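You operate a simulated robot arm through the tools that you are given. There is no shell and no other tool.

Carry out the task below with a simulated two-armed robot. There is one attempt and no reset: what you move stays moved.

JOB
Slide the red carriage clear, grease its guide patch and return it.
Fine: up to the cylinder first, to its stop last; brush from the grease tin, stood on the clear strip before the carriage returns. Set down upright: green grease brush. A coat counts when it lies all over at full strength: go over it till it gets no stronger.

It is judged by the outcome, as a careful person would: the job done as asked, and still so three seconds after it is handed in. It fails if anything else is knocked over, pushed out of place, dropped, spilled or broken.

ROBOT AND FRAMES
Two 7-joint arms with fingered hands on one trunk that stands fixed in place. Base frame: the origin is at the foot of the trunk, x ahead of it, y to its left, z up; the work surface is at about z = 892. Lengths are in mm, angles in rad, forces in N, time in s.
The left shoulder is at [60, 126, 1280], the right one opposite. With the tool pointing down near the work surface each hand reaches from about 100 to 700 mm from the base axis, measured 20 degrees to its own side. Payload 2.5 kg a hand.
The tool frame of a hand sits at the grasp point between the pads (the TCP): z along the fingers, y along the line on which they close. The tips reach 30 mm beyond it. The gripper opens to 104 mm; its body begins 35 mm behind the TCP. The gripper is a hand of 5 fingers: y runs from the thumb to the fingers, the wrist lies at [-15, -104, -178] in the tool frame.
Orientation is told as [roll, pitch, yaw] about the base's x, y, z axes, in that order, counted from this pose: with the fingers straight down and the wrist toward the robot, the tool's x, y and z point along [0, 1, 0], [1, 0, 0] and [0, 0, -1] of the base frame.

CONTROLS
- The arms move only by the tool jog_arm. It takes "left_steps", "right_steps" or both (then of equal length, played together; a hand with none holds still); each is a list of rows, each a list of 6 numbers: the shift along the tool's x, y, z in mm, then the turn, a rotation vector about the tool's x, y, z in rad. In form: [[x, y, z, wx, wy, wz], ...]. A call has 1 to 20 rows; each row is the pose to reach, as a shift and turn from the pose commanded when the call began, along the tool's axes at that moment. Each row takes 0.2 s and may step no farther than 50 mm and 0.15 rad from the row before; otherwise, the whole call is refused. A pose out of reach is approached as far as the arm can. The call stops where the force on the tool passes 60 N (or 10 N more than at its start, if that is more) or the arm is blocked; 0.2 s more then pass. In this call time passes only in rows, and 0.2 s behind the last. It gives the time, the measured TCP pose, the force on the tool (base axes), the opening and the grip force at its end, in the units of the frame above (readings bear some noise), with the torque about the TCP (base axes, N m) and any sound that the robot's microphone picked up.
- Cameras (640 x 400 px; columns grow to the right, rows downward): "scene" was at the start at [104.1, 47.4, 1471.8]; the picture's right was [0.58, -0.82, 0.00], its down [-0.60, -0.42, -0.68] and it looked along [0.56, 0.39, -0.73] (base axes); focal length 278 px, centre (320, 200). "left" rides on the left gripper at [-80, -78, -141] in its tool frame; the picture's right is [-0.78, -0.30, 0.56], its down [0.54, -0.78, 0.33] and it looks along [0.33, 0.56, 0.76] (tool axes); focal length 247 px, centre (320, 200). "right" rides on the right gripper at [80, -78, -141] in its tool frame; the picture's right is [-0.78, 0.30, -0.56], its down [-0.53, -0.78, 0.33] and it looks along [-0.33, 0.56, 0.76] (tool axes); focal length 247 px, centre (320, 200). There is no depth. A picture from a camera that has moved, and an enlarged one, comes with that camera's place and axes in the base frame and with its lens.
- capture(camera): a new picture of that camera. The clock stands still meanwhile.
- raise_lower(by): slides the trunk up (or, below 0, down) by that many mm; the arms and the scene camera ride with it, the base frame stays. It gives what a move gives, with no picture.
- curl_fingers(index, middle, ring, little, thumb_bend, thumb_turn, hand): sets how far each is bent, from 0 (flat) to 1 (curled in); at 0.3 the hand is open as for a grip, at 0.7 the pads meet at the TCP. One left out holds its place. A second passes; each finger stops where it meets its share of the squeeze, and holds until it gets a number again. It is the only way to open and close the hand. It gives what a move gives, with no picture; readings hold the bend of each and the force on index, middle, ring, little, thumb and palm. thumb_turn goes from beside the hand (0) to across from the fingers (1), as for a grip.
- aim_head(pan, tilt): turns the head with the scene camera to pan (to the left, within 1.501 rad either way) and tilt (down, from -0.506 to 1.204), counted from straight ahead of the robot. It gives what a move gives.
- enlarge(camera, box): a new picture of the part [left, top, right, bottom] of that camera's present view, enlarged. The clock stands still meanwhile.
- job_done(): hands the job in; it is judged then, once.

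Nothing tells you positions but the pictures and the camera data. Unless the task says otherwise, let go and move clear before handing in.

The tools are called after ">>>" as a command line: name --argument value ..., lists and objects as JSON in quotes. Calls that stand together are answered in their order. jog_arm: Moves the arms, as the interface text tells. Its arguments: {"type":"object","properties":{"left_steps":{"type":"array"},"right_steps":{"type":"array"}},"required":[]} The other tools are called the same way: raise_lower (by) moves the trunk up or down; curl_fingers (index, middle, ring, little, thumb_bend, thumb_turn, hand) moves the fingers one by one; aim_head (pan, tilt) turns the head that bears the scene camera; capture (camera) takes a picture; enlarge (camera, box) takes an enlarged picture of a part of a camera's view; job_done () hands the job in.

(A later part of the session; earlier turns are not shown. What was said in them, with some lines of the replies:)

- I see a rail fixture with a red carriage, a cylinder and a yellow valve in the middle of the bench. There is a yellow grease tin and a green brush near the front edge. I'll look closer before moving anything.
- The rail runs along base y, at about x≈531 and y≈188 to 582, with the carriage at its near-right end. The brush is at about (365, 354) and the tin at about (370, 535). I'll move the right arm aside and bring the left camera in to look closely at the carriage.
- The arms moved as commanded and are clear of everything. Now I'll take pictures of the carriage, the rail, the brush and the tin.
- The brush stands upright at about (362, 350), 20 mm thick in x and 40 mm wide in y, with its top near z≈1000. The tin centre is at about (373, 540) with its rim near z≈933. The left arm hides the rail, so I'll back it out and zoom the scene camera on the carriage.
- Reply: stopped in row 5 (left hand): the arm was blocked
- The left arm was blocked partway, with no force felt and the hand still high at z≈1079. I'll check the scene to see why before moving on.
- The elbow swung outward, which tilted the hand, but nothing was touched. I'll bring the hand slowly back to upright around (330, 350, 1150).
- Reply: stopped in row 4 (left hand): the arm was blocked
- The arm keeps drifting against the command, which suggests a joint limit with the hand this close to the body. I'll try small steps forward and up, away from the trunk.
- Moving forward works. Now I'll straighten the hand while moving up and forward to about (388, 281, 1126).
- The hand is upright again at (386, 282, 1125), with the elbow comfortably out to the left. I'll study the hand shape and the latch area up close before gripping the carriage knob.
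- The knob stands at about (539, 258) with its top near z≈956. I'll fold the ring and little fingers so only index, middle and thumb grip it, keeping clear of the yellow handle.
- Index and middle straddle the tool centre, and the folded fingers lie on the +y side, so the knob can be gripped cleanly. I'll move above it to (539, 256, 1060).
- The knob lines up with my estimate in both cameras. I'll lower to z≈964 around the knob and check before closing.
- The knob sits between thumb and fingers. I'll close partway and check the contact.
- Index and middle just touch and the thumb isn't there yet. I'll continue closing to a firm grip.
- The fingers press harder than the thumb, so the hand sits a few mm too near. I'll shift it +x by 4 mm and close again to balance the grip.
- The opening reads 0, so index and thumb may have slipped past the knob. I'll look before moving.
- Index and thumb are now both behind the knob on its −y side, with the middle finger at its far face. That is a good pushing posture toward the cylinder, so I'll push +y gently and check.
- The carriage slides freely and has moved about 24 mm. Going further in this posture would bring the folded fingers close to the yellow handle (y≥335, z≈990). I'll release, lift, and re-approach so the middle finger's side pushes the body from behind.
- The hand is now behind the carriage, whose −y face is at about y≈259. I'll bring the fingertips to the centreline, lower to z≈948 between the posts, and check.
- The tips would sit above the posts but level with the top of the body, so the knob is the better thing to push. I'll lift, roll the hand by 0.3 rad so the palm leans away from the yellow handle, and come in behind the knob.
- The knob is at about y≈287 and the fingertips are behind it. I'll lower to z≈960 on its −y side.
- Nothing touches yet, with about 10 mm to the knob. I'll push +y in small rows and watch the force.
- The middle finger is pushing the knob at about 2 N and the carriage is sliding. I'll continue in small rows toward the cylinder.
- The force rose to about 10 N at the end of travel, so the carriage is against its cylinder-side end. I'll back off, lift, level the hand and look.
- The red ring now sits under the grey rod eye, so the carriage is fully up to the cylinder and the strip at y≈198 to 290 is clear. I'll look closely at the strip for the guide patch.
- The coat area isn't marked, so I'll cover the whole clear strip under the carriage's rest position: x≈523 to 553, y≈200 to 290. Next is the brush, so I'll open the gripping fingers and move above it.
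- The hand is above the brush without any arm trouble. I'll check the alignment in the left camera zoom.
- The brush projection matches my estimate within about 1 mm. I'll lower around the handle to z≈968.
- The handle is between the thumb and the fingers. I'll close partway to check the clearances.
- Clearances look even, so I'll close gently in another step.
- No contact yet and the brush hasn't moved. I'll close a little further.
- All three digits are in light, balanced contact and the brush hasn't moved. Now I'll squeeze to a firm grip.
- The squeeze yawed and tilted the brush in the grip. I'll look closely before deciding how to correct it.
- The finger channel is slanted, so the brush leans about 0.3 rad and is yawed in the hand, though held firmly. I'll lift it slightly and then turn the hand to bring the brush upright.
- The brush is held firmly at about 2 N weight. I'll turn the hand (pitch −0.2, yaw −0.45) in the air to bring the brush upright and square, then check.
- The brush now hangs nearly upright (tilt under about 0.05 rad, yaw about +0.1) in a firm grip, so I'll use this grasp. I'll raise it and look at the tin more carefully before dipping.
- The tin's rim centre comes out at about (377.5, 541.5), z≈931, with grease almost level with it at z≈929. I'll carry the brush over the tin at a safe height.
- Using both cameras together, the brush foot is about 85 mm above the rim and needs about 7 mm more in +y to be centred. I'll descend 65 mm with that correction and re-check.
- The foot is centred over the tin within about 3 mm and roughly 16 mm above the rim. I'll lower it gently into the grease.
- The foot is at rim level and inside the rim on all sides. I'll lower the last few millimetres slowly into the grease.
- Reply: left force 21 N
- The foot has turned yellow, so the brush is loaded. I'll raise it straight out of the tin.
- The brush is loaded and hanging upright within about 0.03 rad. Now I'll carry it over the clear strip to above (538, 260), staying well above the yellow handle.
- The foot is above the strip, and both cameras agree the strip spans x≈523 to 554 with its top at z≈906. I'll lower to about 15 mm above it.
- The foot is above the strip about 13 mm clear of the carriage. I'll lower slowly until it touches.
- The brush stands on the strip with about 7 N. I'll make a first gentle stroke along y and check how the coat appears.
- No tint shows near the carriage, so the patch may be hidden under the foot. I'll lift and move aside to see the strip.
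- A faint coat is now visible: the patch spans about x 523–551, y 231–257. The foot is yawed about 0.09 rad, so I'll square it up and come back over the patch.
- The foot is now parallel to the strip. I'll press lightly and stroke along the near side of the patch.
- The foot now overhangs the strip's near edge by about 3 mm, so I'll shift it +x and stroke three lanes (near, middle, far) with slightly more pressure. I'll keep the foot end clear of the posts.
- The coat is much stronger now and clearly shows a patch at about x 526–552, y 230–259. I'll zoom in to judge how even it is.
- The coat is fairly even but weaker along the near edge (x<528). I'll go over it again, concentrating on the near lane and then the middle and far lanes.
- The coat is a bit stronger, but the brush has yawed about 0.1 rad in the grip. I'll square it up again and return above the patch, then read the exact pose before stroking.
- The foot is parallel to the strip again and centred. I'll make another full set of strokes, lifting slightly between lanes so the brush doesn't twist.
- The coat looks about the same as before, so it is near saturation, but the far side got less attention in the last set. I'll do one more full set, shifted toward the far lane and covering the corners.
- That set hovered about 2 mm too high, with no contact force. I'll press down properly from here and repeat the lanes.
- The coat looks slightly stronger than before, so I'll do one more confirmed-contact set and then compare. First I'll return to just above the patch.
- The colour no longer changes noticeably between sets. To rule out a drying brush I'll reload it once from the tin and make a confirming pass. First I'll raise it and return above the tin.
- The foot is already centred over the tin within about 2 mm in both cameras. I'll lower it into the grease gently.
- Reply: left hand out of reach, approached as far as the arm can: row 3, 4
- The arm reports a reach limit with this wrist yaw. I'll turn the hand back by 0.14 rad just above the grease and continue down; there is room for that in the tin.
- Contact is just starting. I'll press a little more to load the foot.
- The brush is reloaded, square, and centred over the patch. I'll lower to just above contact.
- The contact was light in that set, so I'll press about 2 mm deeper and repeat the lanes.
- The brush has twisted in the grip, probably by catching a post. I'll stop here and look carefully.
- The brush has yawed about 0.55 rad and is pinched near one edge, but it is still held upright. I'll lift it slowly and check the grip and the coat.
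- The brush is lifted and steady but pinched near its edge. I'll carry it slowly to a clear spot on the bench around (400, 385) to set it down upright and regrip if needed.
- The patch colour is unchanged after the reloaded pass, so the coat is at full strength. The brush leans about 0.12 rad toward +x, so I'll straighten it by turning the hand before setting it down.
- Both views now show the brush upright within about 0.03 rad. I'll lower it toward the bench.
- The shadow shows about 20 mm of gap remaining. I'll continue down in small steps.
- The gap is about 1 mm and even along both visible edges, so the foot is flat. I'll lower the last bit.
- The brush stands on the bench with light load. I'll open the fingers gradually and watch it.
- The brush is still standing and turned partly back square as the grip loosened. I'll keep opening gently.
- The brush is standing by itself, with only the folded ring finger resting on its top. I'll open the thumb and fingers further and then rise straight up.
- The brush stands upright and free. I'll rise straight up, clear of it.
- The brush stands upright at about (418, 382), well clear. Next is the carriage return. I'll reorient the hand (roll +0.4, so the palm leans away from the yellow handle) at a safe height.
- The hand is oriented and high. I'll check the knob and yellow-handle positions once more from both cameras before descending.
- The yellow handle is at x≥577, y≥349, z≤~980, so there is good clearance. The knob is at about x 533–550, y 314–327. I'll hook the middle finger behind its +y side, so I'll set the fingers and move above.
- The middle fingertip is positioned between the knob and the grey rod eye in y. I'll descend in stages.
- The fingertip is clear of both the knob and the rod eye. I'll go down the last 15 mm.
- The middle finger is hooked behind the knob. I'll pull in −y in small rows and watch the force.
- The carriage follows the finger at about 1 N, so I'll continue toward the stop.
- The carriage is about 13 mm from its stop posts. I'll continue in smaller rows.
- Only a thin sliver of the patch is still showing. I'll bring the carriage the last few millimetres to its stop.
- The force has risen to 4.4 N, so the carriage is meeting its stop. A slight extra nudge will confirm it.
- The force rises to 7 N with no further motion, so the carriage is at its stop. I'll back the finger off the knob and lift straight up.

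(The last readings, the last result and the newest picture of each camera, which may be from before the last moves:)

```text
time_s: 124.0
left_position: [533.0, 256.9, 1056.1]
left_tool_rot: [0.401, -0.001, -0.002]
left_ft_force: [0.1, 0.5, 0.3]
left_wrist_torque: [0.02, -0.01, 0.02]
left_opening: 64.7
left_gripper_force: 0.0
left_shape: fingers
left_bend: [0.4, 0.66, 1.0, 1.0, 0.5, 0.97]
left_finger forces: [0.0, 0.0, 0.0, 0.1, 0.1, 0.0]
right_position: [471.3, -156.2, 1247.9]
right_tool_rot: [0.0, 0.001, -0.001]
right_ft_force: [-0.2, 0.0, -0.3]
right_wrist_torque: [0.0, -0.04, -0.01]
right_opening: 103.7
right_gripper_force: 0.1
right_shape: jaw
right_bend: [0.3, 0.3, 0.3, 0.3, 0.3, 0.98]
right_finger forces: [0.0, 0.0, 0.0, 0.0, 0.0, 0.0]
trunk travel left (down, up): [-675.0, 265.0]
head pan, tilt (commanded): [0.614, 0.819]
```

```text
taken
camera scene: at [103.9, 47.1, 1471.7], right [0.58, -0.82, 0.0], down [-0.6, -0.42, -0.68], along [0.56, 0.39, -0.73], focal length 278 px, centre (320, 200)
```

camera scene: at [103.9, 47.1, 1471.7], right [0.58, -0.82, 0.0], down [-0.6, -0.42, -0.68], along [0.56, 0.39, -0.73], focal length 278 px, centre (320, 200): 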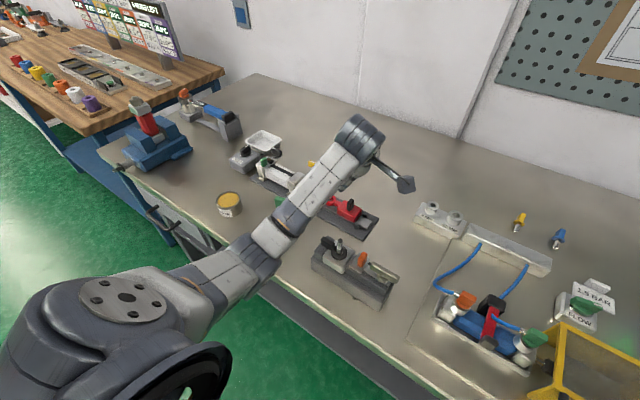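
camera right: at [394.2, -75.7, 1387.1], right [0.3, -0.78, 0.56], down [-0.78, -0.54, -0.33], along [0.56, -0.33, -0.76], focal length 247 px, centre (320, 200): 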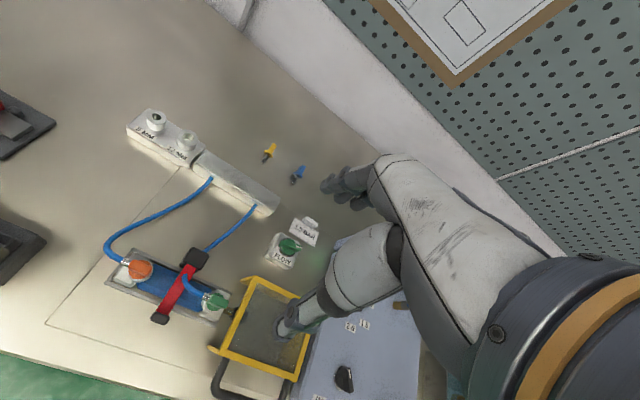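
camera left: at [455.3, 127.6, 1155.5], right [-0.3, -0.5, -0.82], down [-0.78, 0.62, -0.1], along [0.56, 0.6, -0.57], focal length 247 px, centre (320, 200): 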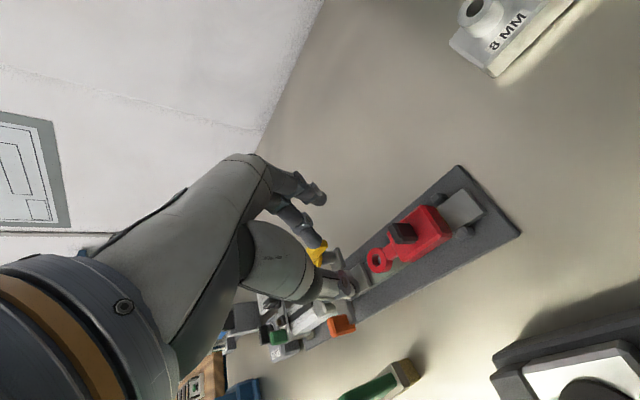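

The carriage is back at its stop with the rings apart as before. I'll level the hand and move it up and away so I can inspect everything.

>>> jog_arm --left_steps '[[25, -18.8, -16, 0, -0.066, 0], [50, -37.7, -22, 0, -0.133, 0], [75, -56.5, -26, 0, -0.2, 0], [100, -75.3, -30, 0, -0.267, 0], [125, -94.2, -34, 0, -0.333, 0], [149.9, -113, -38.7, 0, -0.4, 0]]'

>>> capture --camera "scene"

>>> enlarge --camera "scene" --box '[305, 170, 385, 240]'

>>> enlarge --camera "scene" --box '[205, 150, 345, 250]'

```text
time_s: 125.5
left_position: [420.0, 380.7, 1149.6]
left_tool_rot: [0.0, 0.0, -0.002]
left_ft_force: [-0.9, -0.7, -1.1]
left_wrist_torque: [0.0, -0.02, -0.02]
left_opening: 64.8
left_gripper_force: 0.3
left_shape: fingers
left_bend: [0.4, 0.66, 1.0, 1.0, 0.5, 0.97]
left_finger forces: [0.0, 0.0, 0.0, 0.1, 0.1, 0.1]
right_position: [470.1, -156.0, 1246.8]
right_tool_rot: [0.0, 0.001, 0.002]
right_ft_force: [0.5, -0.5, 0.2]
right_wrist_torque: [0.01, 0.0, -0.01]
right_opening: 103.7
right_gripper_force: 0.1
right_shape: jaw
right_bend: [0.3, 0.3, 0.3, 0.3, 0.3, 0.98]
right_finger forces: [0.1, 0.1, 0.1, 0.0, 0.0, 0.1]
trunk travel left (down, up): [-675.0, 265.0]
head pan, tilt (commanded): [0.614, 0.819]
```

```text
taken
camera scene: at [103.7, 47.7, 1471.8], right [0.58, -0.82, 0.0], down [-0.6, -0.42, -0.68], along [0.56, 0.39, -0.73], focal length 278 px, centre (320, 200)
```

scene: 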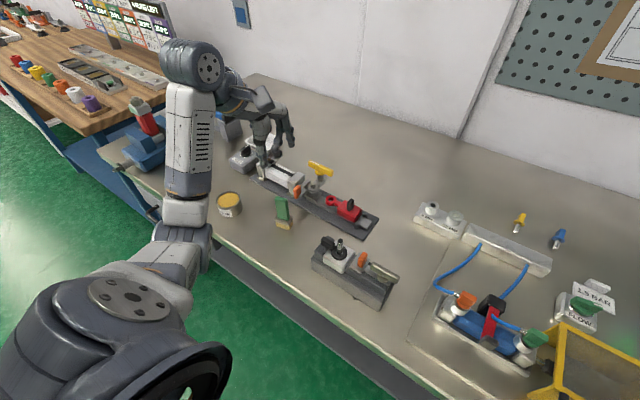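

```text
5.71 times, centred on (345, 205) of scene
camera zoom: at [103.7, 47.7, 1471.8], right [0.58, -0.82, 0.0], down [-0.6, -0.42, -0.68], along [0.56, 0.39, -0.73], focal length 1589 px, centre (177, 171)
```

zoom: 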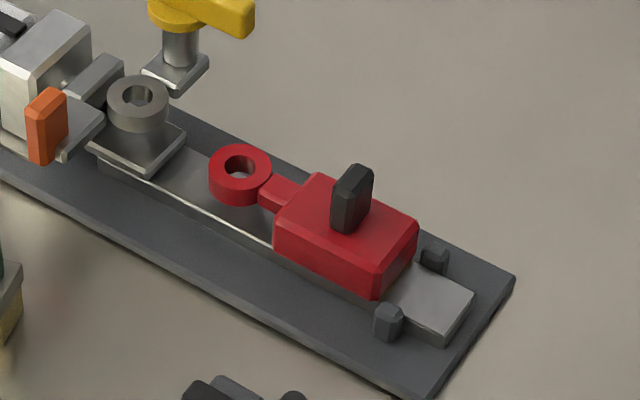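

```text
4.00 times, centred on (275, 200) of scene
camera zoom: at [103.7, 47.7, 1471.8], right [0.58, -0.82, 0.0], down [-0.6, -0.42, -0.68], along [0.56, 0.39, -0.73], focal length 1112 px, centre (500, 200)
```

zoom: 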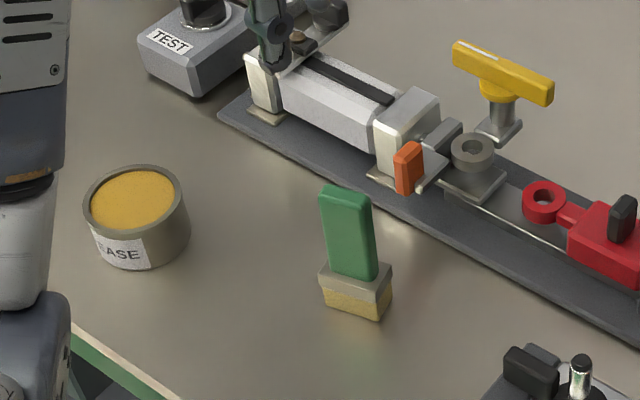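

The carriage is back in exactly its starting position against the posts, over the fully coated patch. The brush stands upright on the bench, and the tin and fixtures are where they were. The hand is empty and well above everything, so I'm handing in the job.

>>> job_done

```text
The job is handed in.
```

The job is done and handed in. The red carriage was slid up to the cylinder, its guide patch greased, and the carriage returned to its stop.

- **Coat:** The patch was brushed over in several passes. A final pass with a freshly reloaded brush made it no stronger, so I took it to be at full strength all over. I judged that by eye from the camera pictures.
- **Carriage:** It came to rest against the stop posts, where pushing further raised the force without moving it. In the pictures it sits where it started.
- **Brush:** It stands upright on the bench near (418, 382), not at its original spot near (363, 350). It twisted in the grip during the last pass. I set it down on clear bench instead of carrying it back.
- **Instruction wording:** I took "stood on the clear strip before the carriage returns" to mean pressing the brush upright on the strip to apply the grease. I did not leave it standing there on its own.

In the final pictures the tin, cylinder, yellow handle and other fixtures show no sign of having moved. The left hand is empty and well clear above the brush.
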